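You operate a simulated robot arm through the tools that you are given. There is no shell and no other tool. Be economical: measure what you need, move in short steps, check, and stop when the job is done.

Carry out the task below with a simulated robot arm. There is one attempt and no reset: what you move stays moved.

Task
Take the tissue cushion on the top of the far table and put it away on the low shelf of the packing bench. Take the violet flashlight and put it on the foam mat on the back counter. Take the clay weight from the top of the far table and leave it on the black iron disc. Put one of the humidity cards from the top of the far table on the photo board. Open the left yellow door, fetch the cream labelled tile from the top of the far table and set it on the top shelf of the yellow cabinet and shut the door again. Put the tag marked "D54" from the top of the far table on the counter under the bin rack and the tag labelled "D95" on the plate of the suction box. Any order will do. Set down upright: clay weight.

Only the result counts: the job must be done as asked and must still hold three seconds after the hand-in. Knocking over, shifting, dropping, spilling or breaking anything else fails it.

Robot
A 7-joint arm with a three-finger gripper on a trunk, on a base that drives. Base frame: it is fixed to the floor where the robot stands at the start and does not move with it; the origin is under the middle of the robot, x ahead of it, y to its left, z up; the surface under the hand at the start is at about z = 95. Readings come in cm, degrees, newtons and seconds.
With the tool pointing down near the work surface it reaches from about 14 to 88 cm from the robot's upright axis, wherever it stands. Its first joint turns from -166.0 to 166.0 degrees. Places, roughly: clay weight (6x6x7 cm) [110, 0, 100]; counter under the bin rack [-350, -60, 90]; foam mat on the back counter (37x25 cm) [-8, 234, 90]; humidity card [100, -25, 100]; iron disc (9x9x3 cm) [90, -30, 100]; labelled tile [75, -75, 100]; left yellow door [90, 230, 80]; low shelf of the packing bench [-100, -740, 20]; photo board [50, -60, 100]; plate of the suction box (13x14 cm) [-348, -150, 94]; tag [75, -125, 100]; tissue cushion (8x8x2 cm) [50, -10, 100]; top shelf of the yellow cabinet [120, 250, 120]; violet flashlight [100, 25, 100]. Payload 2.94 kg.
The TCP is the grasp point between the finger pads, 3 cm short of the fingertips. In the tool frame z runs along the fingers and y along their closing line. The gripper opens to 13.2 cm. The gripper's body begins 10.7 cm behind the TCP.
Orientation is that of the tool frame in the base frame, as a unit quaternion [w, x, y, z]. With the fingers straight down and closing along the base's y, the tool's x points along the base's -x, its y along +y and its z along -z.

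Tools
- The arm moves only by the tool nudge_tool. Its argument "steps" is a list of rows, each an object of numbers (a shift or turn left out is 0, a gripper value left out holds the last): "tx", "ty", "tz": the shift along the base's x, y, z in mm; "wx", "wy", "wz": the turn, a rotation vector about the base's x, y, z in degrees; "jaw": the opening in per cent of the stroke, from 0 (shut) to 100 (fully open). In form: [{"tx": .., "ty": .., "tz": .., "wx": .., "wy": .., "wz": .., "jaw": ..}, ...]. A call has 1 to 10 rows; each row shifts and turns the commanded pose from where the row before left it. A row lasts 0.2 s, in which the tool goes at most 5 cm and 8.6 degrees; a call with a longer step from one row to the next is refused whole, and so is a gripper value outside its range. A pose out of reach is approached as far as the arm can. The call stops where the force on the tool passes 40 N (or 10 N more than at its start, if that is more) or the arm is blocked; 0.2 s more then pass. The fingers move at their own pace and stop on an object; they squeeze with about 28 N. The grip force told is the motor's: it shows also when the fingers shut on nothing. Time passes only in rows, and 0.2 s behind the last, so rows that do not move let the fingers close. The reply holds the time, the measured pose of the TCP, the force on the tool along the base axes, the opening and the grip force, in the units named above and with some noise, with the torque about the TCP (base axes, N m) and any sound that the robot's microphone picked up, and new pictures: "pictures" is both (left out), scene, wrist or none.
- Cameras (640 x 400 px; columns grow to the right, rows downward): "scene" is now at [2.89, 13.36, 184.72]; the picture's right is [-0.69, -0.73, 0.00], its down [-0.54, 0.51, -0.67] and it looks along [0.49, -0.46, -0.74] (base axes); focal length 271 px, centre (320, 200). "wrist" rides on the gripper at [7.2, 0.3, -14.4] in the tool frame; the picture's right is [-0.04, 1.00, 0.00], its down [-0.88, -0.04, -0.48] and it looks along [-0.47, -0.02, 0.88] (tool axes); focal length 256 px, centre (320, 200). There is no depth. A picture from a camera that has moved, and an enlarged one, comes with that camera's place and axes in the base frame and with its lens.
- raise_lower(by): slides the trunk up (or, below 0, down) by that many cm; the arm and the scene camera ride with it, the base frame stays. It gives what a move gives, with no picture.
- steer(legs): drives the robot by 1 to 6 legs, each [ahead, left, turn to the left] in cm, cm and degrees, along the robot's own axes; the way and the turn of a leg run together, so that a leg with both is an arc; at most 150 cm and 180 degrees a leg. The arm and the cameras ride along, it lands a little off, and it stops where it bumps. It gives what a move gives, and a new picture of the scene camera.
- aim_head(pan, tilt): turns the head with the scene camera to pan (to the left, within 143 degrees either way) and tilt (down, from -29 to 69), counted from straight ahead of the robot. It gives what a move gives, and a new picture of the scene camera.
- zoom(camera, box): a new picture of the part [left, top, right, bottom] of that camera's present view, enlarged. The clock stands still meanwhile.
- job_done(): hands the job in; it is judged then, once.

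Go step by step. Nothing tells you exact positions but the pictures and the camera data: compare them with the known pose of the tool, close in by small moves and look again before you grip or let go. The budget is 483 turns and 360 pictures, counting those below and the enlarged ones. Unless the task says otherwise, let go and move clear before handing in.

The tools are called after ">>>" as a command line: name --argument value ..., lists and objects as JSON in quotes. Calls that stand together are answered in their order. nudge_tool: Moves the arm, as the interface text tells. Its arguments: {"type":"object","properties":{"steps":{"type":"array","items":{"type":"object","properties":{"tx":{"type":"number"},"ty":{"type":"number"},"tz":{"type":"number"},"wx":{"type":"number"},"wy":{"type":"number"},"wz":{"type":"number"},"jaw":{"type":"number"}}}},"pictures":{"type":"string","enum":["both","scene","wrist","none"]}},"required":["steps"]} The other tools are called the same way: raise_lower (by) slides the trunk up or down; steer (legs) drives the base; aim_head (pan, tilt) turns the head that bears the scene camera; zoom (camera, box) takes an enlarged picture of a part of a camera's view; job_done () hands the job in.

At the start:

```text
clock: 0.0
tcp_pos: [56.64, -15.14, 121.14]
tool_rot: [0.001, 0.0, 1.0, 0.0]
wrist_force: [0.7, 0.1, -0.6]
ft_torque: [0.01, -0.01, -0.02]
grip_width: 13.19
gripper_force: 0.0
trunk travel left (down, up): [-35.0, 19.0]
robot x, y, heading: [0.3, 0.02, 0.0]
head pan, tilt: [-43.5, 47.5]
```

scene: 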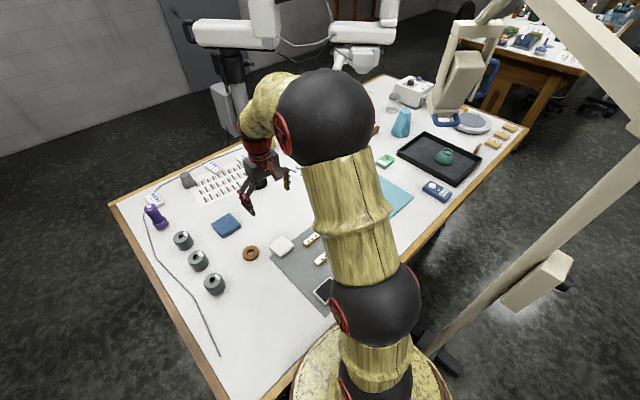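
wrist: 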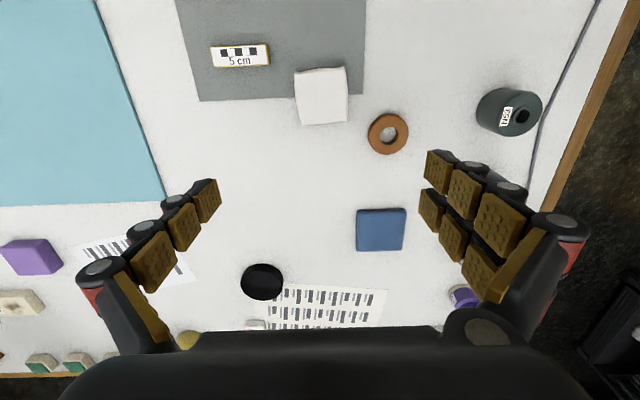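

The white cushion looks to be near (53,-15) and the black disc near (90,-29). I'll look closer at the table before moving anything.

>>> zoom --camera "scene" --box '[100, 130, 340, 280]'

>>> zoom --camera "scene" --box '[360, 60, 560, 220]'

>>> zoom --camera "wrist" --box '[0, 200, 480, 400]'

```text
2.67 times, centred on (220, 205) of scene
camera zoom: at [2.89, 13.36, 184.72], right [-0.69, -0.73, 0.0], down [-0.54, 0.51, -0.67], along [0.49, -0.46, -0.74], focal length 722 px, centre (587, 187)
```

zoom: 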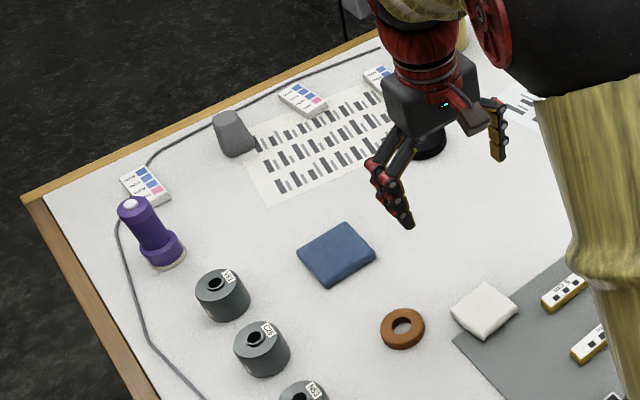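

```text
2.50 times, centred on (460, 140) of scene
camera zoom: at [2.89, 13.36, 184.72], right [-0.69, -0.73, 0.0], down [-0.54, 0.51, -0.67], along [0.49, -0.46, -0.74], focal length 677 px, centre (-30, 350)
```

zoom: 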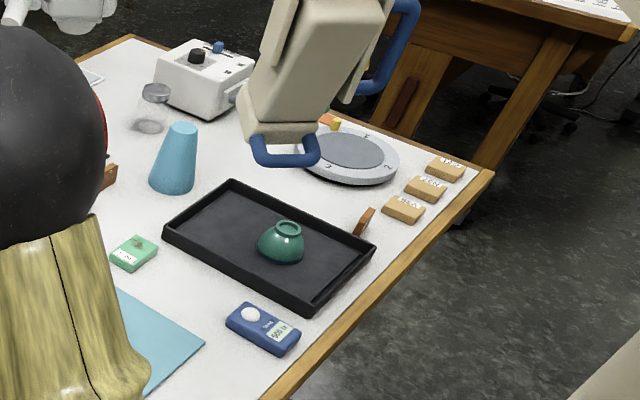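

```text
1.33 times, centred on (240, 300) of wrist
camera zoom: at [49.63, -14.82, 135.35], right [0.04, 1.0, 0.0], down [0.88, -0.04, 0.48], along [0.47, -0.02, -0.88], focal length 341 px, centre (427, 67)
```

zoom: 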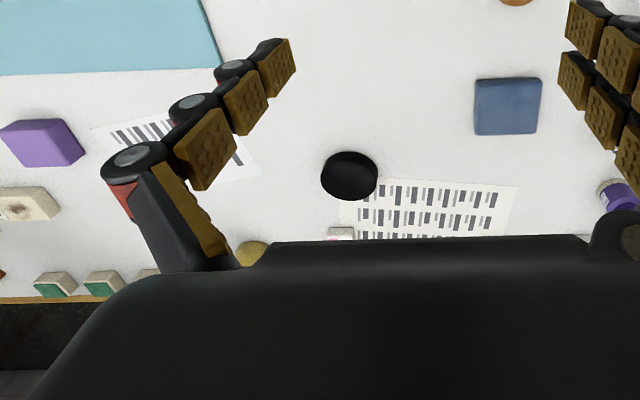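

The arm hides part of the table, so I'll raise the tool and slide it to the right for a wrist overview.

>>> nudge_tool --steps '[{"tz": 45}, {"tz": 45}, {"tz": 45}, {"ty": -45}, {"ty": -45}, {"ty": -45}, {"ty": -45}, {"ty": -45}, {"ty": -45}, {"ty": -45}]'

>>> aim_head --pan -20 --tilt 45

```text
clock: 2.2
tcp_pos: [56.74, -46.84, 134.4]
tool_rot: [0.0, 0.0, 1.0, 0.001]
wrist_force: [-0.4, -0.5, -0.6]
ft_torque: [0.05, 0.0, 0.01]
grip_width: 13.18
gripper_force: 0.1
trunk travel left (down, up): [-35.0, 19.0]
robot x, y, heading: [-0.27, -0.19, -0.1]
head pan, tilt: [-43.5, 47.5]
camera scene: at [2.94, 13.16, 184.73], right [-0.69, -0.73, 0.0], down [-0.54, 0.51, -0.67], along [0.49, -0.46, -0.74], focal length 271 px, centre (320, 200)
camera wrist: at [49.68, -46.59, 148.79], right [0.04, 1.0, 0.0], down [0.88, -0.04, 0.47], along [0.47, -0.02, -0.88], focal length 256 px, centre (320, 200)
```

scene: 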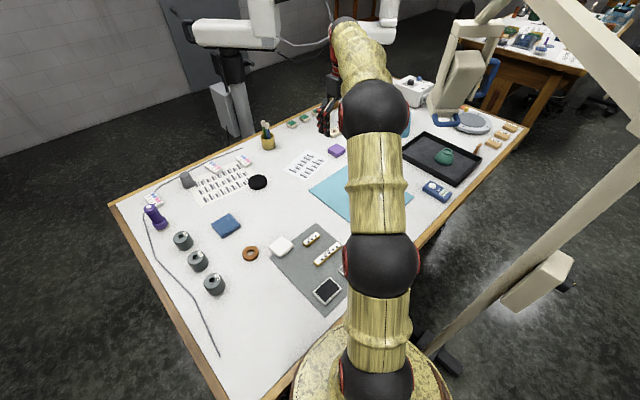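
wrist: 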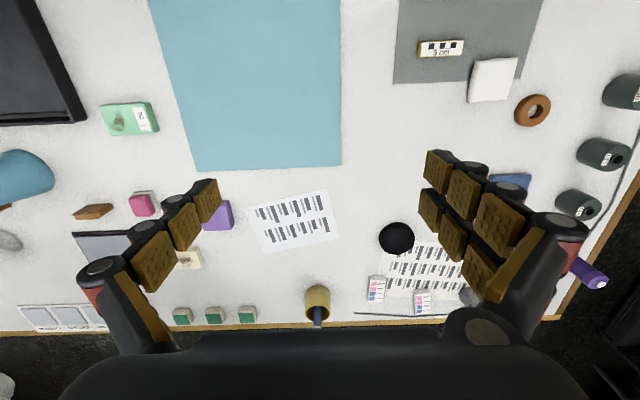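

```text
clock: 3.1
tcp_pos: [56.83, -46.73, 134.66]
tool_rot: [0.0, 0.0, 1.0, 0.0]
wrist_force: [0.7, 0.8, 0.1]
ft_torque: [-0.03, 0.03, 0.01]
grip_width: 13.19
gripper_force: 0.1
trunk travel left (down, up): [-35.0, 19.0]
robot x, y, heading: [0.35, -0.59, 0.1]
head pan, tilt: [-20.0, 45.0]
camera scene: at [4.77, 16.02, 185.08], right [-0.34, -0.94, 0.0], down [-0.66, 0.24, -0.71], along [0.66, -0.24, -0.71], focal length 271 px, centre (320, 200)
```

scene: 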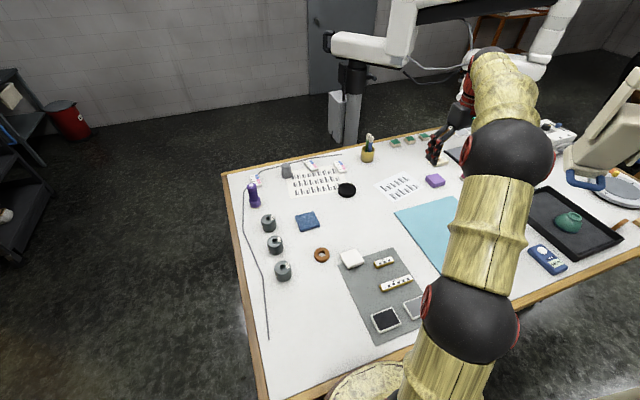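

I take the light blue sheet near (55,-62) to be the photo board. I'll survey the right side and the surroundings with the head.

>>> aim_head --pan -80 --tilt 35

>>> aim_head --pan -125 --tilt 30

>>> aim_head --pan 60 --tilt 30

>>> aim_head --pan 130 --tilt 30

```text
clock: 4.4
tcp_pos: [56.81, -46.63, 134.65]
tool_rot: [0.0, 0.0, 1.0, 0.0]
wrist_force: [0.1, 0.8, -0.4]
ft_torque: [-0.04, 0.0, 0.0]
grip_width: 13.21
gripper_force: 0.2
trunk travel left (down, up): [-35.0, 19.0]
robot x, y, heading: [0.13, 0.05, 0.1]
head pan, tilt: [-80.0, 35.0]
camera scene: at [-1.32, 10.11, 186.56], right [-0.98, -0.17, 0.0], down [-0.1, 0.56, -0.82], along [0.14, -0.81, -0.57], focal length 271 px, centre (320, 200)
```

scene: 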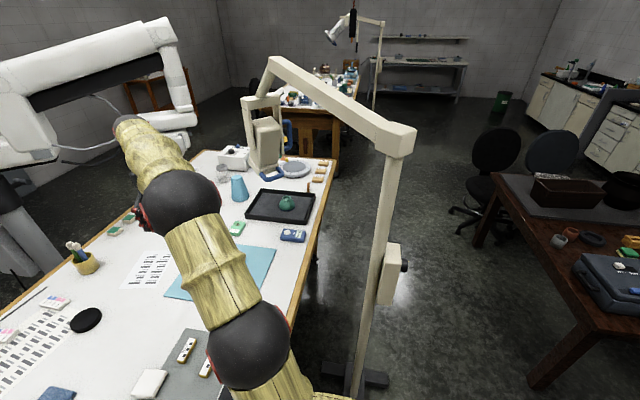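

```text
clock: 5.5
tcp_pos: [56.84, -46.67, 134.63]
tool_rot: [-0.001, -0.001, 1.0, 0.0]
wrist_force: [-0.1, 0.5, 0.2]
ft_torque: [-0.01, -0.01, -0.03]
grip_width: 13.17
gripper_force: 0.1
trunk travel left (down, up): [-35.0, 19.0]
robot x, y, heading: [-0.25, 0.04, 0.0]
head pan, tilt: [-125.0, 30.0]
camera scene: at [-8.04, 11.37, 187.35], right [-0.82, 0.57, 0.0], down [0.29, 0.41, -0.87], along [-0.5, -0.71, -0.5], focal length 271 px, centre (320, 200)
```

scene: 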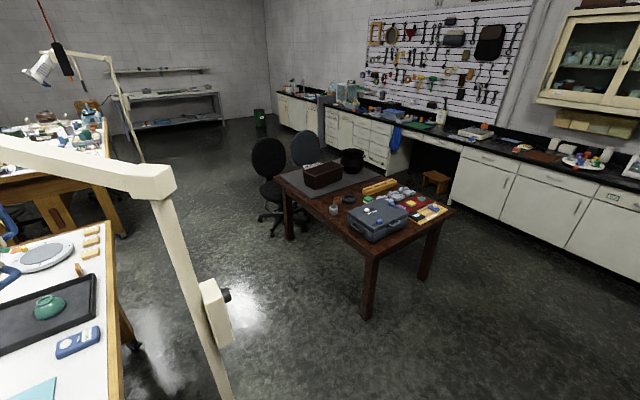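

```text
clock: 8.2
tcp_pos: [56.8, -46.73, 134.6]
tool_rot: [0.0, 0.0, 1.0, 0.001]
wrist_force: [0.4, 0.3, -0.2]
ft_torque: [0.0, -0.03, -0.03]
grip_width: 13.19
gripper_force: 0.0
trunk travel left (down, up): [-35.0, 19.0]
robot x, y, heading: [0.28, -0.18, -0.1]
head pan, tilt: [60.0, 30.0]
camera scene: at [1.67, 26.61, 187.35], right [0.87, -0.5, 0.0], down [-0.25, -0.43, -0.87], along [0.43, 0.75, -0.5], focal length 271 px, centre (320, 200)
```

scene: 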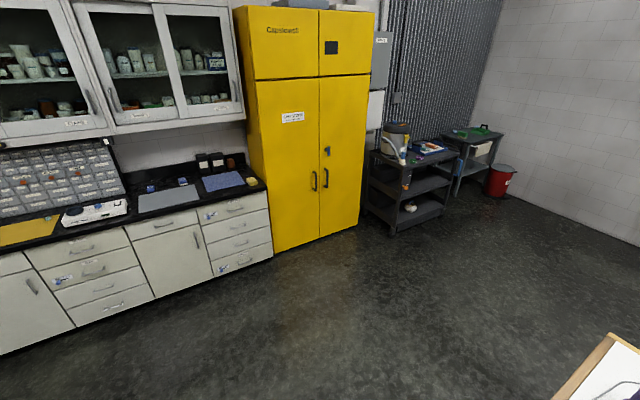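

```text
clock: 9.7
tcp_pos: [56.75, -46.84, 134.52]
tool_rot: [0.0, 0.0, 1.0, 0.0]
wrist_force: [1.0, 0.1, 0.1]
ft_torque: [0.0, 0.03, 0.01]
grip_width: 13.22
gripper_force: 0.2
trunk travel left (down, up): [-35.0, 19.0]
robot x, y, heading: [0.0, 0.3, 0.1]
head pan, tilt: [130.0, 30.0]
camera scene: at [-8.67, 25.71, 187.35], right [0.77, 0.64, 0.0], down [0.32, -0.38, -0.87], along [-0.56, 0.66, -0.5], focal length 271 px, centre (320, 200)
```

scene: 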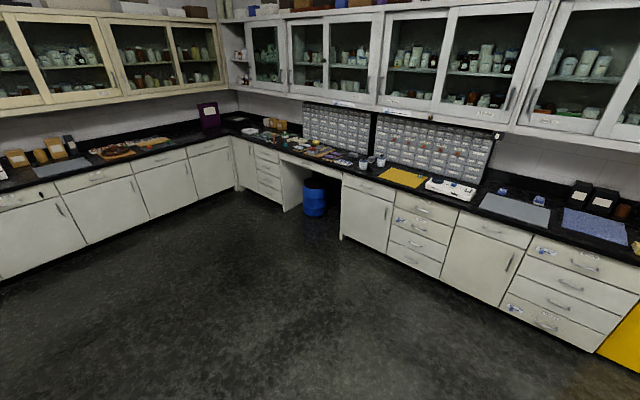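

The lamp stand's foot is near (-12,-72), in front of the table. I'll zoom on the table's right part to find the tags and the tile.

>>> aim_head --pan -65 --tilt 35

>>> zoom --camera "scene" --box '[260, 120, 500, 270]'

>>> zoom --camera "wrist" --box '[0, 100, 320, 340]'

```text
clock: 12.5
tcp_pos: [56.87, -46.73, 134.63]
tool_rot: [0.0, 0.001, 1.0, -0.001]
wrist_force: [-0.1, -0.6, -0.3]
ft_torque: [0.01, -0.01, 0.01]
grip_width: 13.21
gripper_force: 0.0
trunk travel left (down, up): [-35.0, 19.0]
robot x, y, heading: [0.06, -0.04, -0.1]
head pan, tilt: [-65.0, 35.0]
camera scene: at [0.87, 10.8, 186.56], right [-0.91, -0.42, 0.0], down [-0.24, 0.52, -0.82], along [0.35, -0.74, -0.57], focal length 271 px, centre (320, 200)
```

scene: 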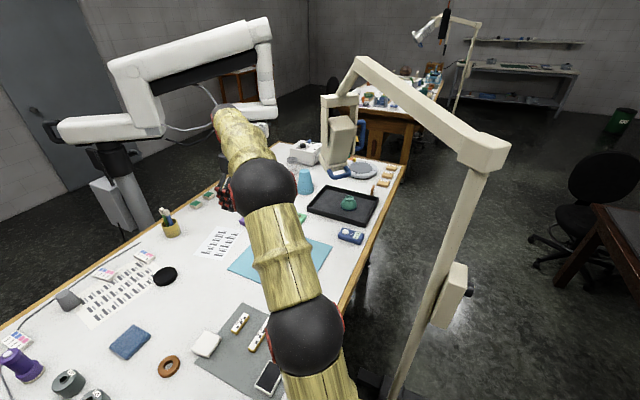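

```text
2.67 times, centred on (380, 195) of scene
camera zoom: at [0.87, 10.8, 186.56], right [-0.91, -0.42, 0.0], down [-0.24, 0.52, -0.82], along [0.35, -0.74, -0.57], focal length 722 px, centre (160, 213)
```

zoom: 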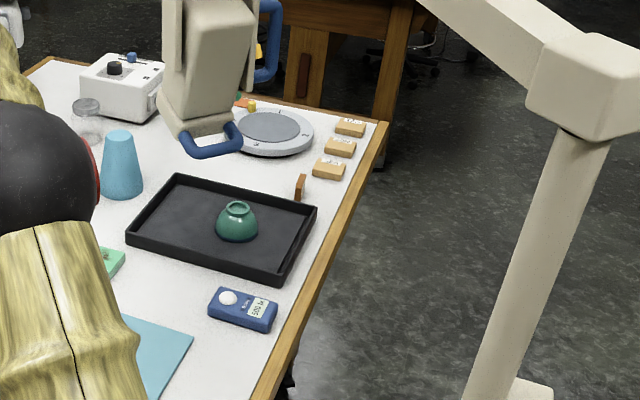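

```text
1.67 times, centred on (160, 220) of wrist
camera zoom: at [49.62, -46.37, 148.94], right [0.04, 1.0, 0.0], down [0.88, -0.04, 0.48], along [0.47, -0.02, -0.88], focal length 427 px, centre (587, 167)
```

zoom: 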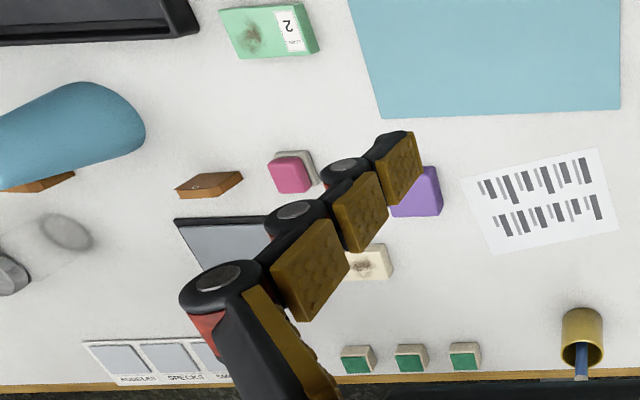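

The tags and the tile are on the right half and will come later. First I'll work the left side: bring the arm in front and drive to about (95,53), facing the table's left end.

>>> nudge_tool --steps '[{"ty": 48, "tx": -10}, {"ty": 48, "tx": -10}, {"ty": 48, "tx": -10}, {"ty": 48, "tx": -10}, {"ty": 48, "tx": -10}, {"ty": 48, "tx": -10}, {"ty": 48, "tx": -10}, {"ty": 48, "tx": -10}, {"ty": 48, "tx": -10}]' --pictures "none"

>>> steer --legs '[[0, 54, 0], [0, 0, -90], [0, 95, 0]]'

>>> aim_head --pan 0 --tilt 50

```text
clock: 14.5
tcp_pos: [47.65, -3.31, 134.64]
tool_rot: [0.0, 0.0, 1.0, -0.001]
wrist_force: [-0.5, 0.3, 0.5]
ft_torque: [-0.03, 0.02, -0.02]
grip_width: 13.2
gripper_force: 0.1
trunk travel left (down, up): [-35.0, 19.0]
robot x, y, heading: [-0.16, -0.29, 0.0]
head pan, tilt: [-65.0, 35.0]
```

```text
clock: 26.1
tcp_pos: [90.53, 4.84, 134.47]
tool_rot: [-0.001, 0.713, 0.702, 0.0]
wrist_force: [0.5, 0.4, 0.1]
ft_torque: [-0.02, 0.0, 0.01]
grip_width: 13.2
gripper_force: 0.0
trunk travel left (down, up): [-35.0, 19.0]
robot x, y, heading: [94.74, 52.25, -90.9]
head pan, tilt: [-65.0, 35.0]
camera scene: at [105.77, 51.46, 186.56], right [-0.41, 0.91, 0.0], down [0.52, 0.23, -0.82], along [-0.75, -0.33, -0.57], focal length 271 px, centre (320, 200)
```

scene: 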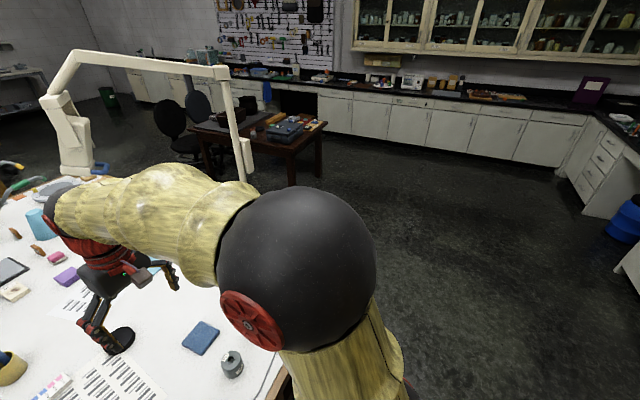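

```text
clock: 27.4
tcp_pos: [90.46, 4.86, 134.57]
tool_rot: [0.0, 0.713, 0.702, 0.0]
wrist_force: [0.1, -0.6, -0.3]
ft_torque: [0.0, -0.01, 0.03]
grip_width: 13.21
gripper_force: 0.1
trunk travel left (down, up): [-35.0, 19.0]
robot x, y, heading: [94.59, 52.6, -91.0]
head pan, tilt: [0.0, 50.0]
camera scene: at [113.63, 47.35, 184.39], right [-1.0, 0.02, 0.0], down [0.01, 0.77, -0.64], along [-0.01, -0.64, -0.77], focal length 271 px, centre (320, 200)
```

scene: 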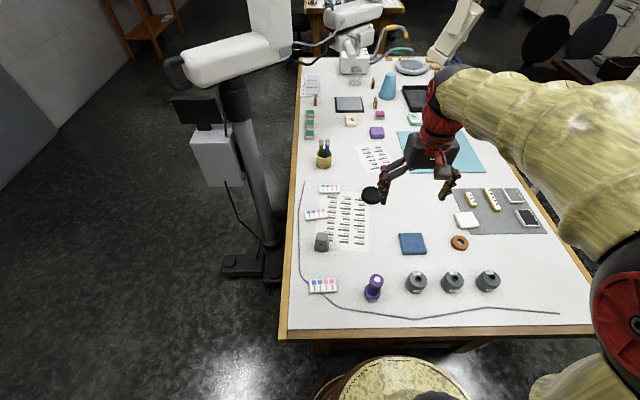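

From here the whole table is visible. I'll zoom to identify the labels.

>>> zoom --camera "scene" --box '[290, 60, 450, 160]'

>>> zoom --camera "scene" --box '[290, 160, 530, 310]'

```text
4.00 times, centred on (370, 110) of scene
camera zoom: at [113.63, 47.35, 184.39], right [-1.0, 0.02, 0.0], down [0.01, 0.77, -0.64], along [-0.01, -0.64, -0.77], focal length 1082 px, centre (120, 560)
```

zoom: 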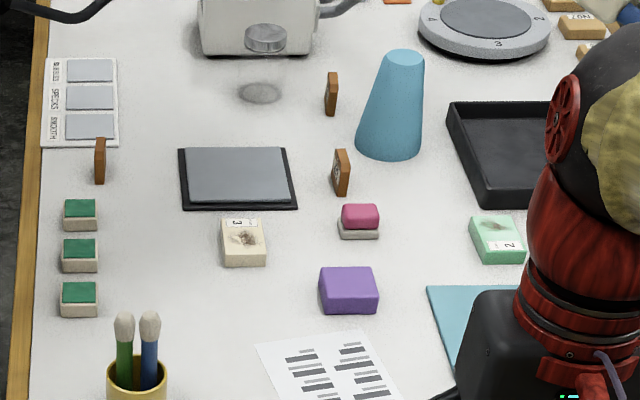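

```text
2.67 times, centred on (410, 235) of scene
camera zoom: at [113.63, 47.35, 184.39], right [-1.0, 0.02, 0.0], down [0.01, 0.77, -0.64], along [-0.01, -0.64, -0.77], focal length 722 px, centre (80, 107)
```

zoom: 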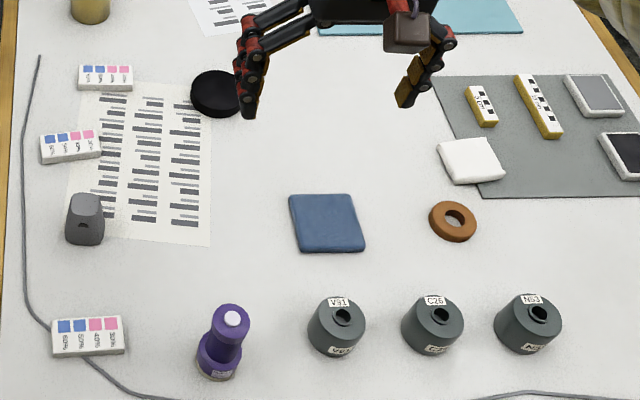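

The cream tile carries the "3" label, and the small brown pieces standing on edge may be the tags. I'll start with the clay weight near (112,-6).

>>> nudge_tool --steps '[{"tx": 43, "ty": -20, "jaw": 70}, {"tx": 43, "ty": -20}, {"tx": 43, "ty": -20}, {"tx": 43, "ty": -20}, {"tx": 43, "ty": -26, "wz": 0.9}, {"tz": -45}, {"tz": -45}, {"tz": -45}]'

```text
refused: row 5 steps farther than a row can; nothing moved
```

>>> nudge_tool --steps '[{"tx": 43, "ty": -20, "jaw": 70}, {"tx": 43, "ty": -20}, {"tx": 43, "ty": -20}, {"tx": 43, "ty": -20}, {"tx": 43, "ty": -22, "wz": 0.9}, {"tz": -45}, {"tz": -45}, {"tz": -45}]'

```text
clock: 29.2
tcp_pos: [111.96, -5.4, 121.08]
tool_rot: [0.0, 0.707, 0.707, -0.001]
wrist_force: [-0.1, -0.3, 0.1]
ft_torque: [-0.01, 0.03, 0.01]
grip_width: 9.22
gripper_force: 0.1
trunk travel left (down, up): [-35.0, 19.0]
robot x, y, heading: [94.37, 52.53, -90.7]
head pan, tilt: [0.0, 50.0]
camera scene: at [113.69, 47.28, 184.38], right [-1.0, 0.02, 0.0], down [0.01, 0.77, -0.64], along [-0.01, -0.64, -0.77], focal length 271 px, centre (320, 200)
camera wrist: at [112.34, 1.83, 135.38], right [1.0, -0.04, 0.0], down [-0.04, -0.88, 0.48], along [-0.02, -0.48, -0.88], focal length 256 px, centre (320, 200)
```

scene: 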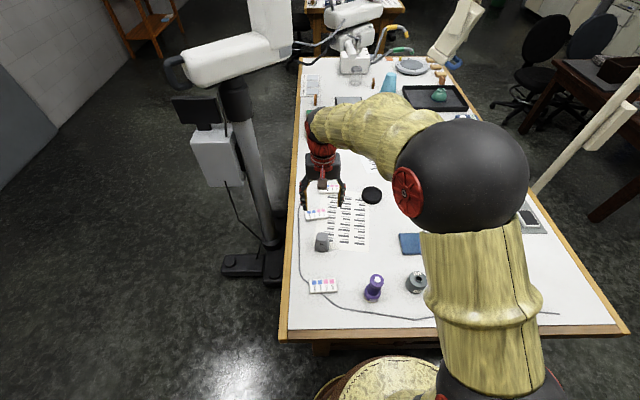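
wrist: 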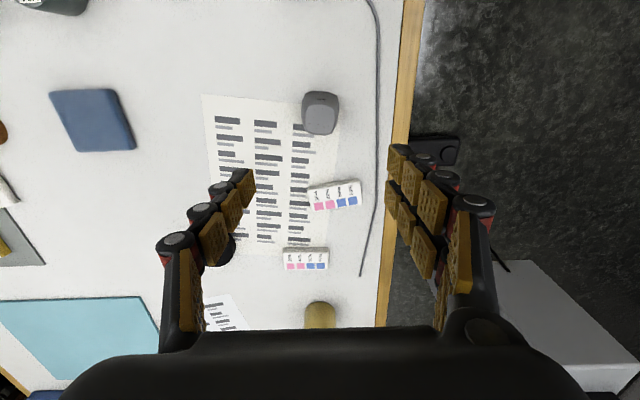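

The weight is about centred at (112.1,-4.9). I descend over it.

>>> nudge_tool --steps '[{"tz": -45, "ty": 5, "jaw": 75}, {"tz": -45}, {"tz": -45}, {"tz": -40}]'

```text
clock: 30.2
tcp_pos: [112.04, -4.96, 103.36]
tool_rot: [0.001, 0.707, 0.707, -0.001]
wrist_force: [-0.4, -0.8, 1.0]
ft_torque: [0.03, 0.01, 0.02]
grip_width: 9.88
gripper_force: 0.0
trunk travel left (down, up): [-35.0, 19.0]
robot x, y, heading: [94.19, 52.64, -90.9]
head pan, tilt: [0.0, 50.0]
camera scene: at [113.68, 47.26, 184.38], right [-1.0, 0.02, 0.0], down [0.01, 0.77, -0.64], along [-0.01, -0.64, -0.77], focal length 271 px, centre (320, 200)
camera wrist: at [112.42, 2.28, 117.81], right [1.0, -0.04, 0.0], down [-0.04, -0.88, 0.48], along [-0.02, -0.48, -0.88], focal length 256 px, centre (320, 200)
```

scene: 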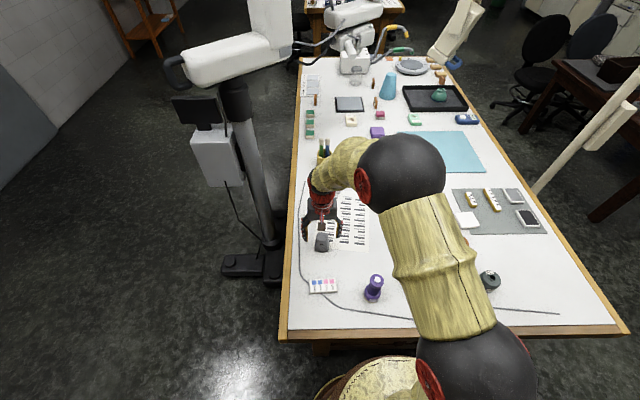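
wrist: 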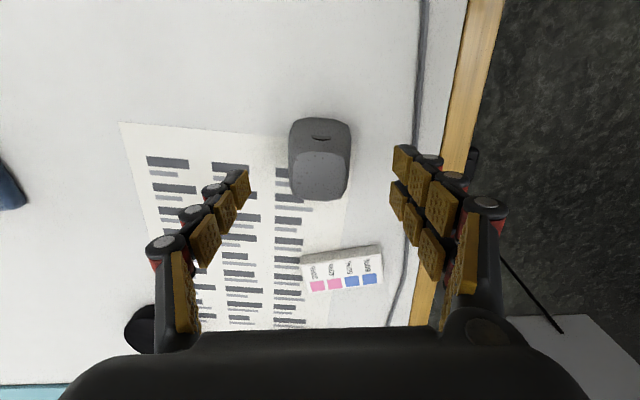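

The weight sits centred between the fingers. I'll descend and grip.

>>> nudge_tool --steps '[{"tz": -25, "ty": 2}, {"tz": -20}, {"jaw": 0}, {}, {}, {}, {}, {}]'

```text
clock: 32.0
tcp_pos: [111.89, -4.55, 99.06]
tool_rot: [0.0, 0.707, 0.707, 0.0]
wrist_force: [1.3, -0.5, 2.1]
ft_torque: [0.04, -0.03, -0.04]
grip_width: 5.42
gripper_force: 28.1
trunk travel left (down, up): [-35.0, 19.0]
robot x, y, heading: [94.88, 52.76, -91.0]
head pan, tilt: [0.0, 50.0]
camera scene: at [113.66, 47.35, 184.39], right [-1.0, 0.02, 0.0], down [0.01, 0.77, -0.64], along [-0.01, -0.64, -0.77], focal length 271 px, centre (320, 200)
camera wrist: at [112.31, 2.63, 113.4], right [1.0, -0.04, 0.0], down [-0.04, -0.88, 0.48], along [-0.02, -0.48, -0.88], focal length 256 px, centre (320, 200)
```

scene: 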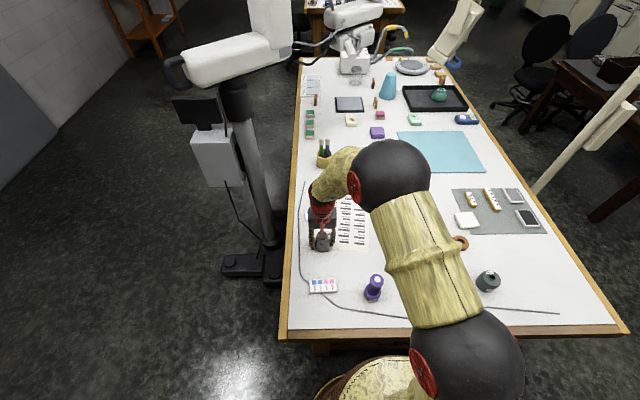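
wrist: 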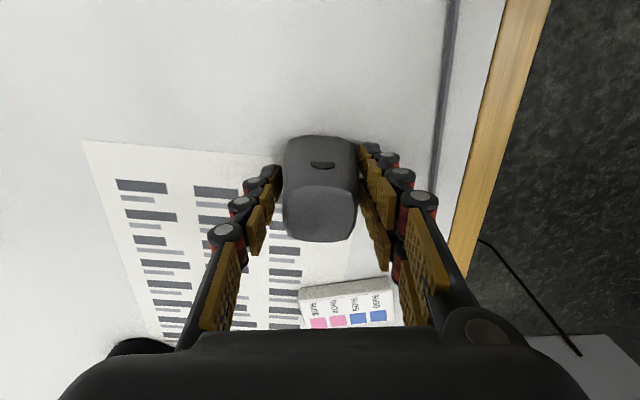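

Gripped (5.4 cm). I lift and carry it towards the disc.

>>> nudge_tool --steps '[{"tz": 45}, {"tz": 45}, {"tz": 30}, {"tx": -36, "ty": -24}, {"tx": -36, "ty": -24}, {"tx": -36, "ty": -24}, {"tx": -36, "ty": -24}, {"tx": -36, "ty": -24}]'

```text
clock: 33.8
tcp_pos: [93.76, -16.69, 111.14]
tool_rot: [0.0, 0.707, 0.707, 0.0]
wrist_force: [-0.3, 0.5, -0.2]
ft_torque: [0.03, -0.03, 0.0]
grip_width: 0.01
gripper_force: 28.1
trunk travel left (down, up): [-35.0, 19.0]
robot x, y, heading: [94.76, 52.26, -91.2]
head pan, tilt: [0.0, 50.0]
camera scene: at [113.57, 47.27, 184.39], right [-1.0, 0.02, 0.0], down [0.01, 0.77, -0.64], along [-0.01, -0.64, -0.77], focal length 271 px, centre (320, 200)
camera wrist: at [94.19, -9.5, 125.42], right [1.0, -0.04, 0.0], down [-0.04, -0.88, 0.47], along [-0.02, -0.47, -0.88], focal length 256 px, centre (320, 200)
```

scene: 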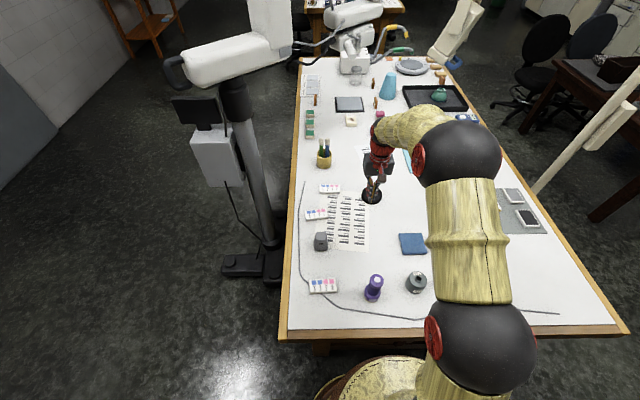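
wrist: 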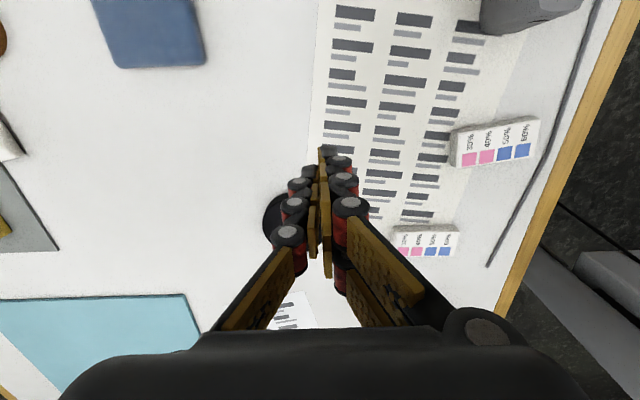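

The weight slipped out and still stands where it was. I'll look closer at its shape.

>>> nudge_tool --steps '[{"tx": 20, "ty": 40, "jaw": 75}, {"tx": 40, "ty": 30}, {"tx": 40, "ty": 30}, {"tx": 40, "ty": 30}]' --pictures "none"

>>> zoom --camera "wrist" --box '[220, 50, 420, 200]'

>>> zoom --camera "scene" --box '[290, 215, 350, 255]'

```text
clock: 34.8
tcp_pos: [107.94, -3.75, 111.19]
tool_rot: [0.001, 0.707, 0.707, 0.0]
wrist_force: [-0.9, 0.6, -0.5]
ft_torque: [-0.03, 0.01, 0.03]
grip_width: 7.0
gripper_force: 0.1
trunk travel left (down, up): [-35.0, 19.0]
robot x, y, heading: [94.72, 52.65, -90.9]
head pan, tilt: [0.0, 50.0]
```

```text
2.67 times, centred on (320, 125) of wrist
camera zoom: at [108.3, 3.55, 125.48], right [1.0, -0.04, 0.0], down [-0.04, -0.88, 0.48], along [-0.02, -0.48, -0.88], focal length 683 px, centre (320, 400)
```

zoom: 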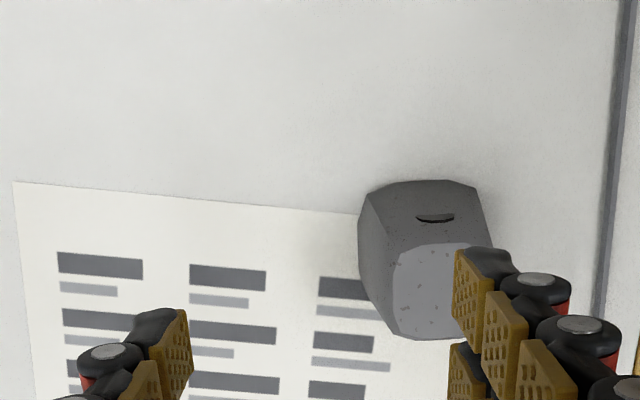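

```text
10.00 times, centred on (320, 235) of scene
camera zoom: at [113.72, 47.41, 184.38], right [-1.0, 0.02, 0.0], down [0.01, 0.77, -0.64], along [-0.01, -0.64, -0.77], focal length 2706 px, centre (320, -150)
```

zoom: 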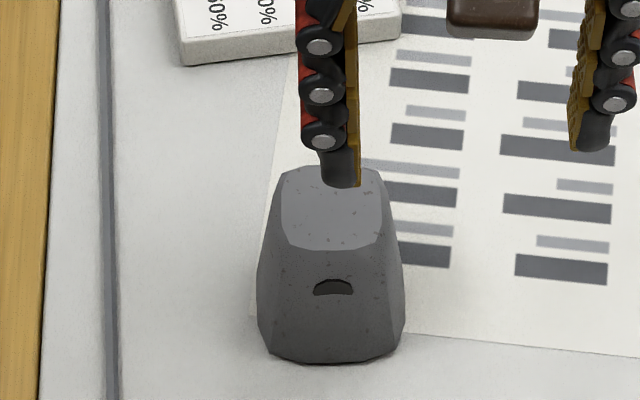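

The weight tapers towards the top, so I'll grip as low as possible and lift slowly.

>>> nudge_tool --steps '[{"tx": 40, "ty": -8}, {}, {"tz": -45}, {"tz": -40}, {"tz": -33}, {"tz": -8}, {"jaw": 75}, {}]'

```text
clock: 36.6
tcp_pos: [111.88, -4.54, 98.43]
tool_rot: [0.0, 0.707, 0.707, 0.0]
wrist_force: [0.8, -0.5, -0.4]
ft_torque: [0.04, -0.03, -0.01]
grip_width: 9.9
gripper_force: 0.0
trunk travel left (down, up): [-35.0, 19.0]
robot x, y, heading: [94.23, 52.84, -90.8]
head pan, tilt: [0.0, 50.0]
camera scene: at [113.67, 47.32, 184.38], right [-1.0, 0.02, 0.0], down [0.01, 0.77, -0.64], along [-0.01, -0.64, -0.77], focal length 271 px, centre (320, 200)
camera wrist: at [112.27, 2.75, 112.77], right [1.0, -0.04, 0.0], down [-0.04, -0.88, 0.48], along [-0.02, -0.47, -0.88], focal length 256 px, centre (320, 200)
```

scene: 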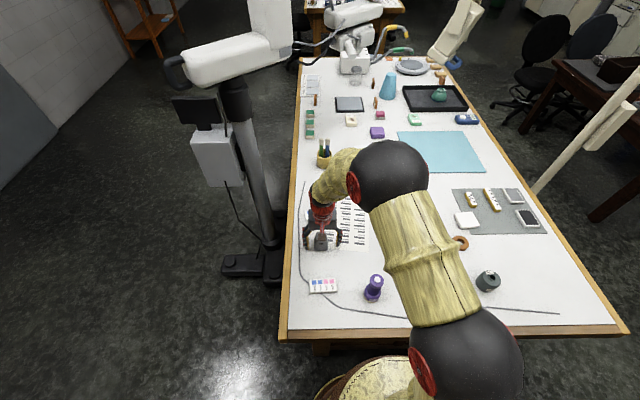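
wrist: 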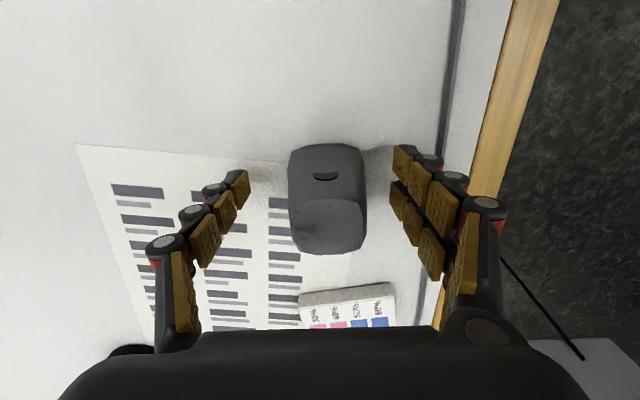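

>>> nudge_tool --steps '[{"jaw": 0}, {}, {}, {}, {}, {"tz": 3}, {"tz": 5}, {"tz": 5}, {"tz": 5}]' --pictures "wrist"

```text
clock: 38.6
tcp_pos: [111.9, -4.41, 100.18]
tool_rot: [0.0, 0.707, 0.707, 0.0]
wrist_force: [-0.5, -0.2, -1.8]
ft_torque: [-0.01, 0.0, 0.0]
grip_width: 5.43
gripper_force: 27.6
trunk travel left (down, up): [-35.0, 19.0]
robot x, y, heading: [94.5, 52.73, -90.8]
head pan, tilt: [0.0, 50.0]
camera wrist: at [112.27, 2.79, 114.61], right [1.0, -0.04, 0.0], down [-0.04, -0.88, 0.48], along [-0.02, -0.47, -0.88], focal length 256 px, centre (320, 200)
```

wrist: 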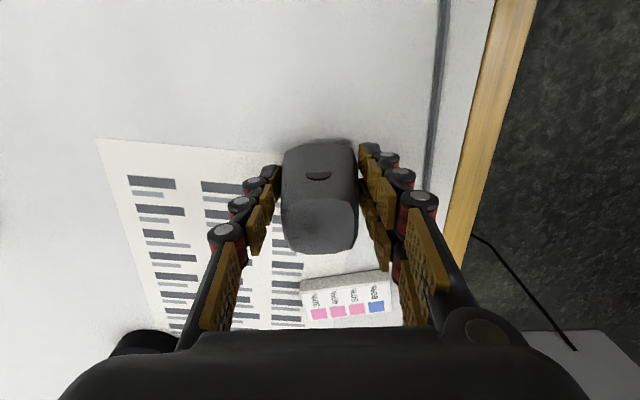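

It's holding now, with about 2 N of load. I'll keep to gentle steps.

>>> nudge_tool --steps '[{"tz": 8}, {"tz": 10}, {"tz": 10}, {"tz": 10}, {"tz": 10}, {"tz": 8}, {"tz": 4}, {}]' --pictures "wrist"

```text
clock: 40.4
tcp_pos: [111.86, -4.52, 106.31]
tool_rot: [0.001, 0.707, 0.707, 0.0]
wrist_force: [-0.7, -0.3, -2.2]
ft_torque: [0.02, 0.0, 0.0]
grip_width: 5.43
gripper_force: 28.4
trunk travel left (down, up): [-35.0, 19.0]
robot x, y, heading: [94.85, 52.67, -91.1]
head pan, tilt: [0.0, 50.0]
camera wrist: at [112.29, 2.75, 120.62], right [1.0, -0.04, 0.0], down [-0.04, -0.88, 0.48], along [-0.02, -0.47, -0.88], focal length 256 px, centre (320, 200)
```

wrist: 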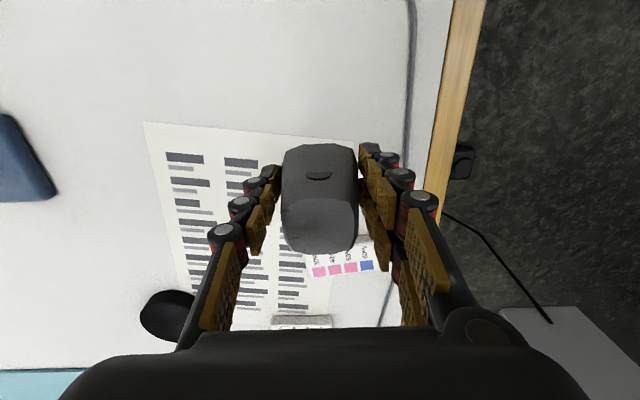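

>>> nudge_tool --steps '[{"tx": -6, "ty": -6}, {"tx": -12, "ty": -13}, {"tx": -14, "ty": -15}, {"tx": -16, "ty": -18}, {"tx": -18, "ty": -20}, {"tx": -18, "ty": -20}, {"tx": -18, "ty": -20}, {"tx": -18, "ty": -20}, {"tx": -14, "ty": -15}, {"tx": -8, "ty": -8}]'

```text
clock: 42.6
tcp_pos: [97.6, -20.0, 106.2]
tool_rot: [0.001, 0.707, 0.707, 0.0]
wrist_force: [0.0, 0.1, -3.0]
ft_torque: [0.0, -0.04, 0.0]
grip_width: 5.41
gripper_force: 28.5
trunk travel left (down, up): [-35.0, 19.0]
robot x, y, heading: [94.79, 52.7, -91.1]
head pan, tilt: [0.0, 50.0]
camera scene: at [113.62, 47.28, 184.39], right [-1.0, 0.02, 0.0], down [0.01, 0.77, -0.64], along [-0.01, -0.64, -0.77], focal length 271 px, centre (320, 200)
camera wrist: at [97.99, -12.78, 120.59], right [1.0, -0.04, 0.0], down [-0.04, -0.88, 0.47], along [-0.02, -0.47, -0.88], focal length 256 px, centre (320, 200)
```

scene: 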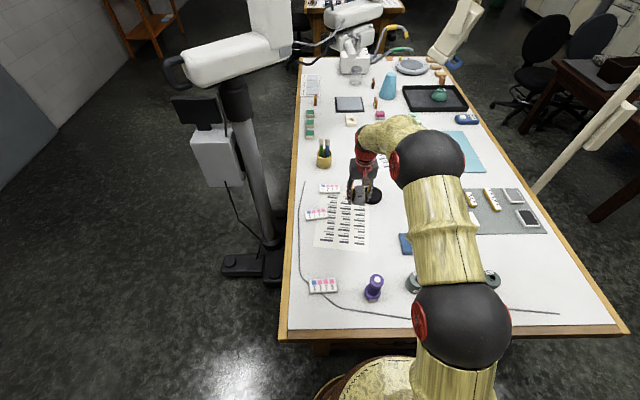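
wrist: 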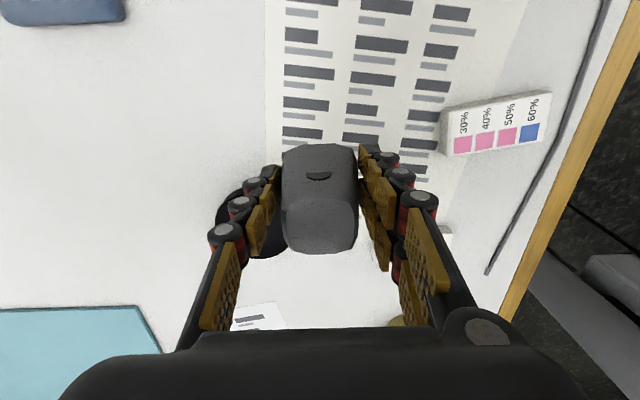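

>>> nudge_tool --steps '[{"tx": -6, "ty": -6}, {"tx": -12, "ty": -13}, {"tx": -14, "ty": -15}, {"tx": -14, "ty": -16}, {"tx": -14, "ty": -16}, {"tx": -8, "ty": -10}, {"tx": -4, "ty": -5}, {}]'

>>> zoom --camera "scene" --box '[330, 150, 410, 220]'

```text
clock: 44.4
tcp_pos: [90.54, -28.12, 106.24]
tool_rot: [0.001, 0.708, 0.707, 0.0]
wrist_force: [0.7, -0.1, -1.6]
ft_torque: [0.05, 0.0, 0.01]
grip_width: 5.44
gripper_force: 28.0
trunk travel left (down, up): [-35.0, 19.0]
robot x, y, heading: [94.67, 52.51, -90.9]
head pan, tilt: [0.0, 50.0]
camera scene: at [113.64, 47.28, 184.39], right [-1.0, 0.02, 0.0], down [0.01, 0.77, -0.64], along [-0.01, -0.64, -0.77], focal length 271 px, centre (320, 200)
camera wrist: at [90.87, -20.89, 120.58], right [1.0, -0.04, 0.0], down [-0.04, -0.88, 0.48], along [-0.02, -0.47, -0.88], focal length 256 px, centre (320, 200)
```

scene: 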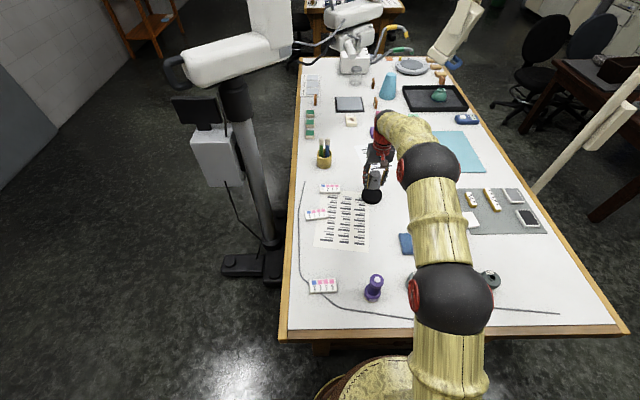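
wrist: 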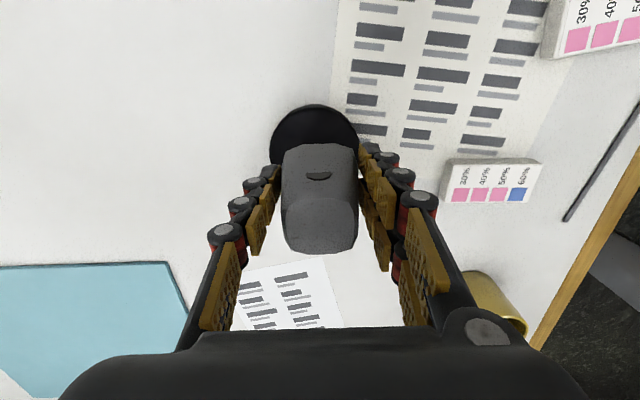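

```text
5.71 times, centred on (370, 185) of scene
camera zoom: at [113.64, 47.28, 184.39], right [-1.0, 0.02, 0.0], down [0.01, 0.77, -0.64], along [-0.01, -0.64, -0.77], focal length 1546 px, centre (34, 286)
```

zoom: 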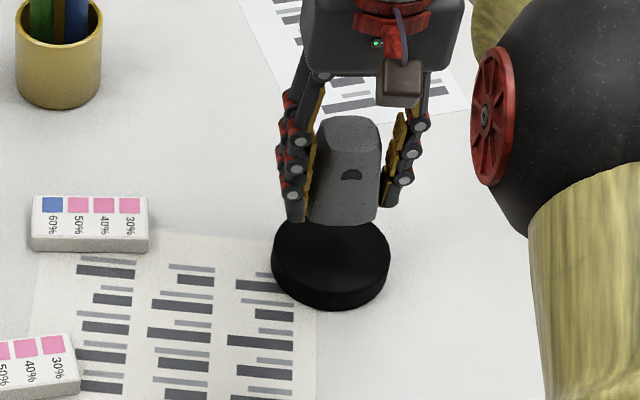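

Disc centre is about (90.0,-27.5). I'll correct slightly and lower gently.

>>> nudge_tool --steps '[{"tx": -2, "ty": 3}, {"tx": -2, "ty": 2, "tz": -5}, {"tz": -9}, {"tz": -9}, {"tz": -9}, {"tz": -8}, {"tz": -4}, {}]'

>>> zoom --camera "scene" --box '[330, 150, 410, 220]'

```text
clock: 46.2
tcp_pos: [90.03, -27.55, 101.95]
tool_rot: [-0.001, 0.707, 0.707, 0.001]
wrist_force: [1.1, 0.3, -2.4]
ft_torque: [0.04, 0.02, 0.02]
grip_width: 5.43
gripper_force: 27.9
trunk travel left (down, up): [-35.0, 19.0]
robot x, y, heading: [94.76, 52.7, -90.9]
head pan, tilt: [0.0, 50.0]
camera scene: at [113.64, 47.29, 184.39], right [-1.0, 0.02, 0.0], down [0.01, 0.77, -0.64], along [-0.01, -0.64, -0.77], focal length 271 px, centre (320, 200)
camera wrist: at [90.47, -20.36, 116.19], right [1.0, -0.04, 0.0], down [-0.04, -0.88, 0.48], along [-0.02, -0.47, -0.88], focal length 256 px, centre (320, 200)
```

scene: 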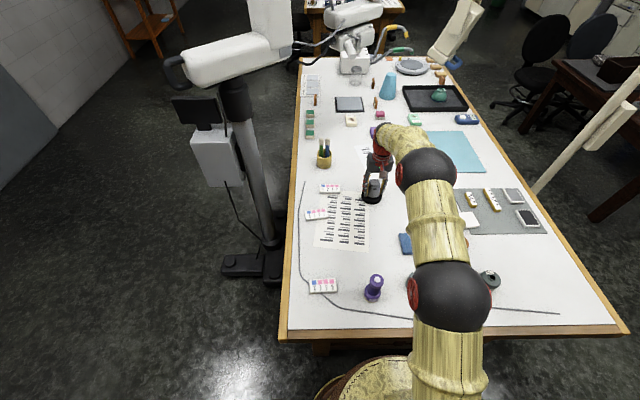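
wrist: 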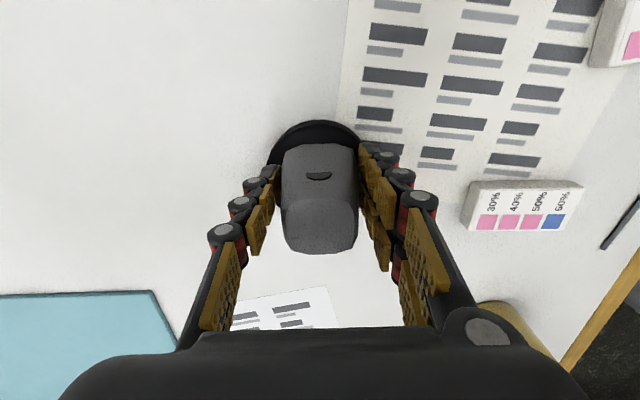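

```text
5.71 times, centred on (370, 185) of scene
camera zoom: at [113.64, 47.29, 184.39], right [-1.0, 0.02, 0.0], down [0.01, 0.77, -0.64], along [-0.01, -0.64, -0.77], focal length 1546 px, centre (34, 286)
```

zoom: 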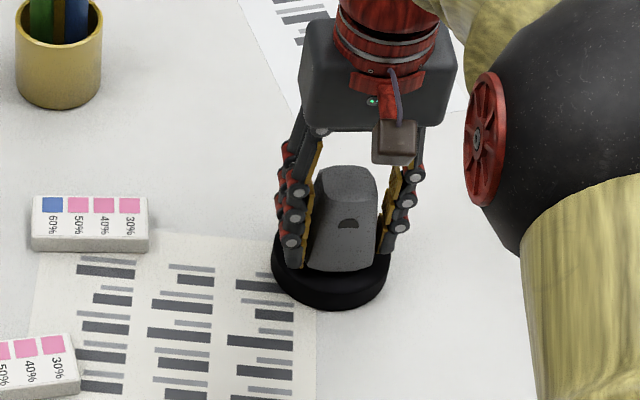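

>>> nudge_tool --steps '[{"tz": -3}, {"tz": -2}, {"tz": -2}, {}]' --pictures "none"

```text
clock: 47.2
tcp_pos: [90.07, -27.54, 101.1]
tool_rot: [0.0, 0.707, 0.707, 0.0]
wrist_force: [0.0, 0.1, -3.0]
ft_torque: [-0.01, 0.03, 0.01]
grip_width: 5.41
gripper_force: 28.2
trunk travel left (down, up): [-35.0, 19.0]
robot x, y, heading: [94.37, 52.69, -90.8]
head pan, tilt: [0.0, 50.0]
```

>>> nudge_tool --steps '[{"tz": -2}, {"tz": -2}, {"tz": -2}, {}]' --pictures "wrist"

```text
clock: 48.2
tcp_pos: [90.14, -27.51, 100.85]
tool_rot: [0.002, 0.707, 0.707, -0.001]
wrist_force: [1.0, 3.0, 19.0]
ft_torque: [0.5, 0.13, 0.01]
grip_width: 5.44
gripper_force: 28.1
trunk travel left (down, up): [-35.0, 19.0]
robot x, y, heading: [94.98, 52.44, -90.8]
head pan, tilt: [0.0, 50.0]
camera wrist: at [90.5, -20.28, 115.2], right [1.0, -0.04, 0.0], down [-0.04, -0.88, 0.48], along [-0.02, -0.48, -0.88], focal length 256 px, centre (320, 200)
```

wrist: 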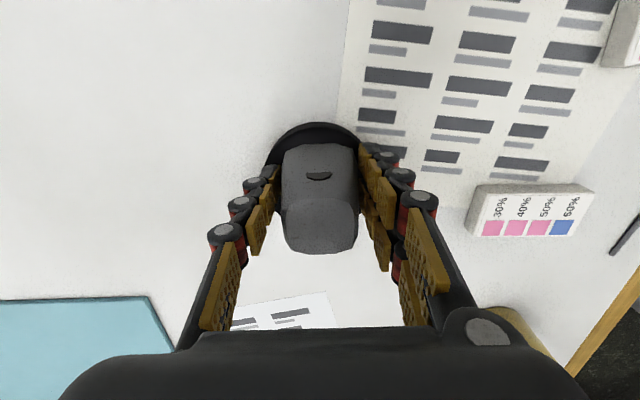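

Contact with the disc. I'll relieve the push, open and lift clear.

>>> nudge_tool --steps '[{"tz": 3}, {"jaw": 60}, {}, {}, {}, {"tz": 20}, {"tz": 45}, {"tz": 45}]'

>>> zoom --camera "scene" --box '[330, 150, 410, 220]'

```text
clock: 50.0
tcp_pos: [90.13, -27.5, 111.8]
tool_rot: [0.0, 0.707, 0.707, 0.0]
wrist_force: [-0.7, 0.4, 0.1]
ft_torque: [-0.04, 0.03, 0.0]
grip_width: 7.92
gripper_force: 0.0
trunk travel left (down, up): [-35.0, 19.0]
robot x, y, heading: [94.83, 52.33, -90.8]
head pan, tilt: [0.0, 50.0]
camera scene: at [113.65, 47.4, 184.39], right [-1.0, 0.02, 0.0], down [0.01, 0.77, -0.64], along [-0.01, -0.64, -0.77], focal length 271 px, centre (320, 200)
camera wrist: at [90.49, -20.32, 126.24], right [1.0, -0.04, 0.0], down [-0.04, -0.88, 0.47], along [-0.02, -0.47, -0.88], focal length 256 px, centre (320, 200)
```

scene: 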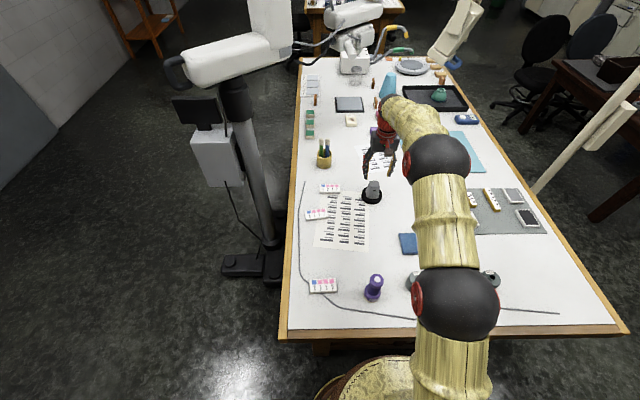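
wrist: 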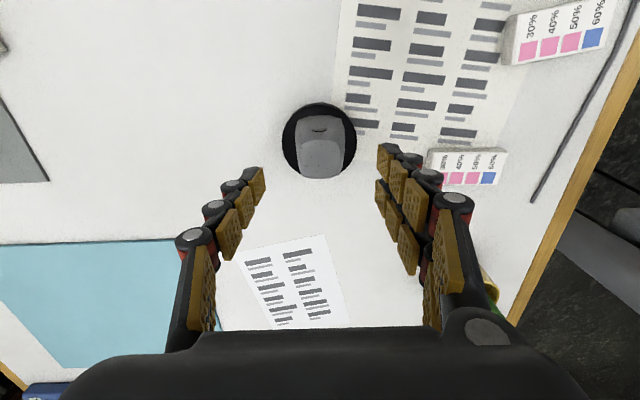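

```text
5.71 times, centred on (370, 185) of scene
camera zoom: at [113.65, 47.4, 184.39], right [-1.0, 0.02, 0.0], down [0.01, 0.77, -0.64], along [-0.01, -0.64, -0.77], focal length 1546 px, centre (34, 286)
```

zoom: 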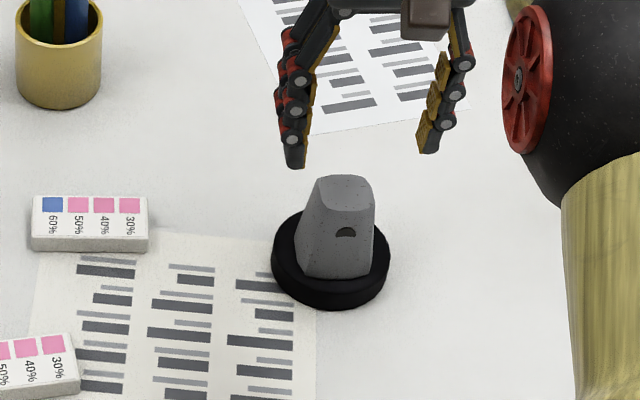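

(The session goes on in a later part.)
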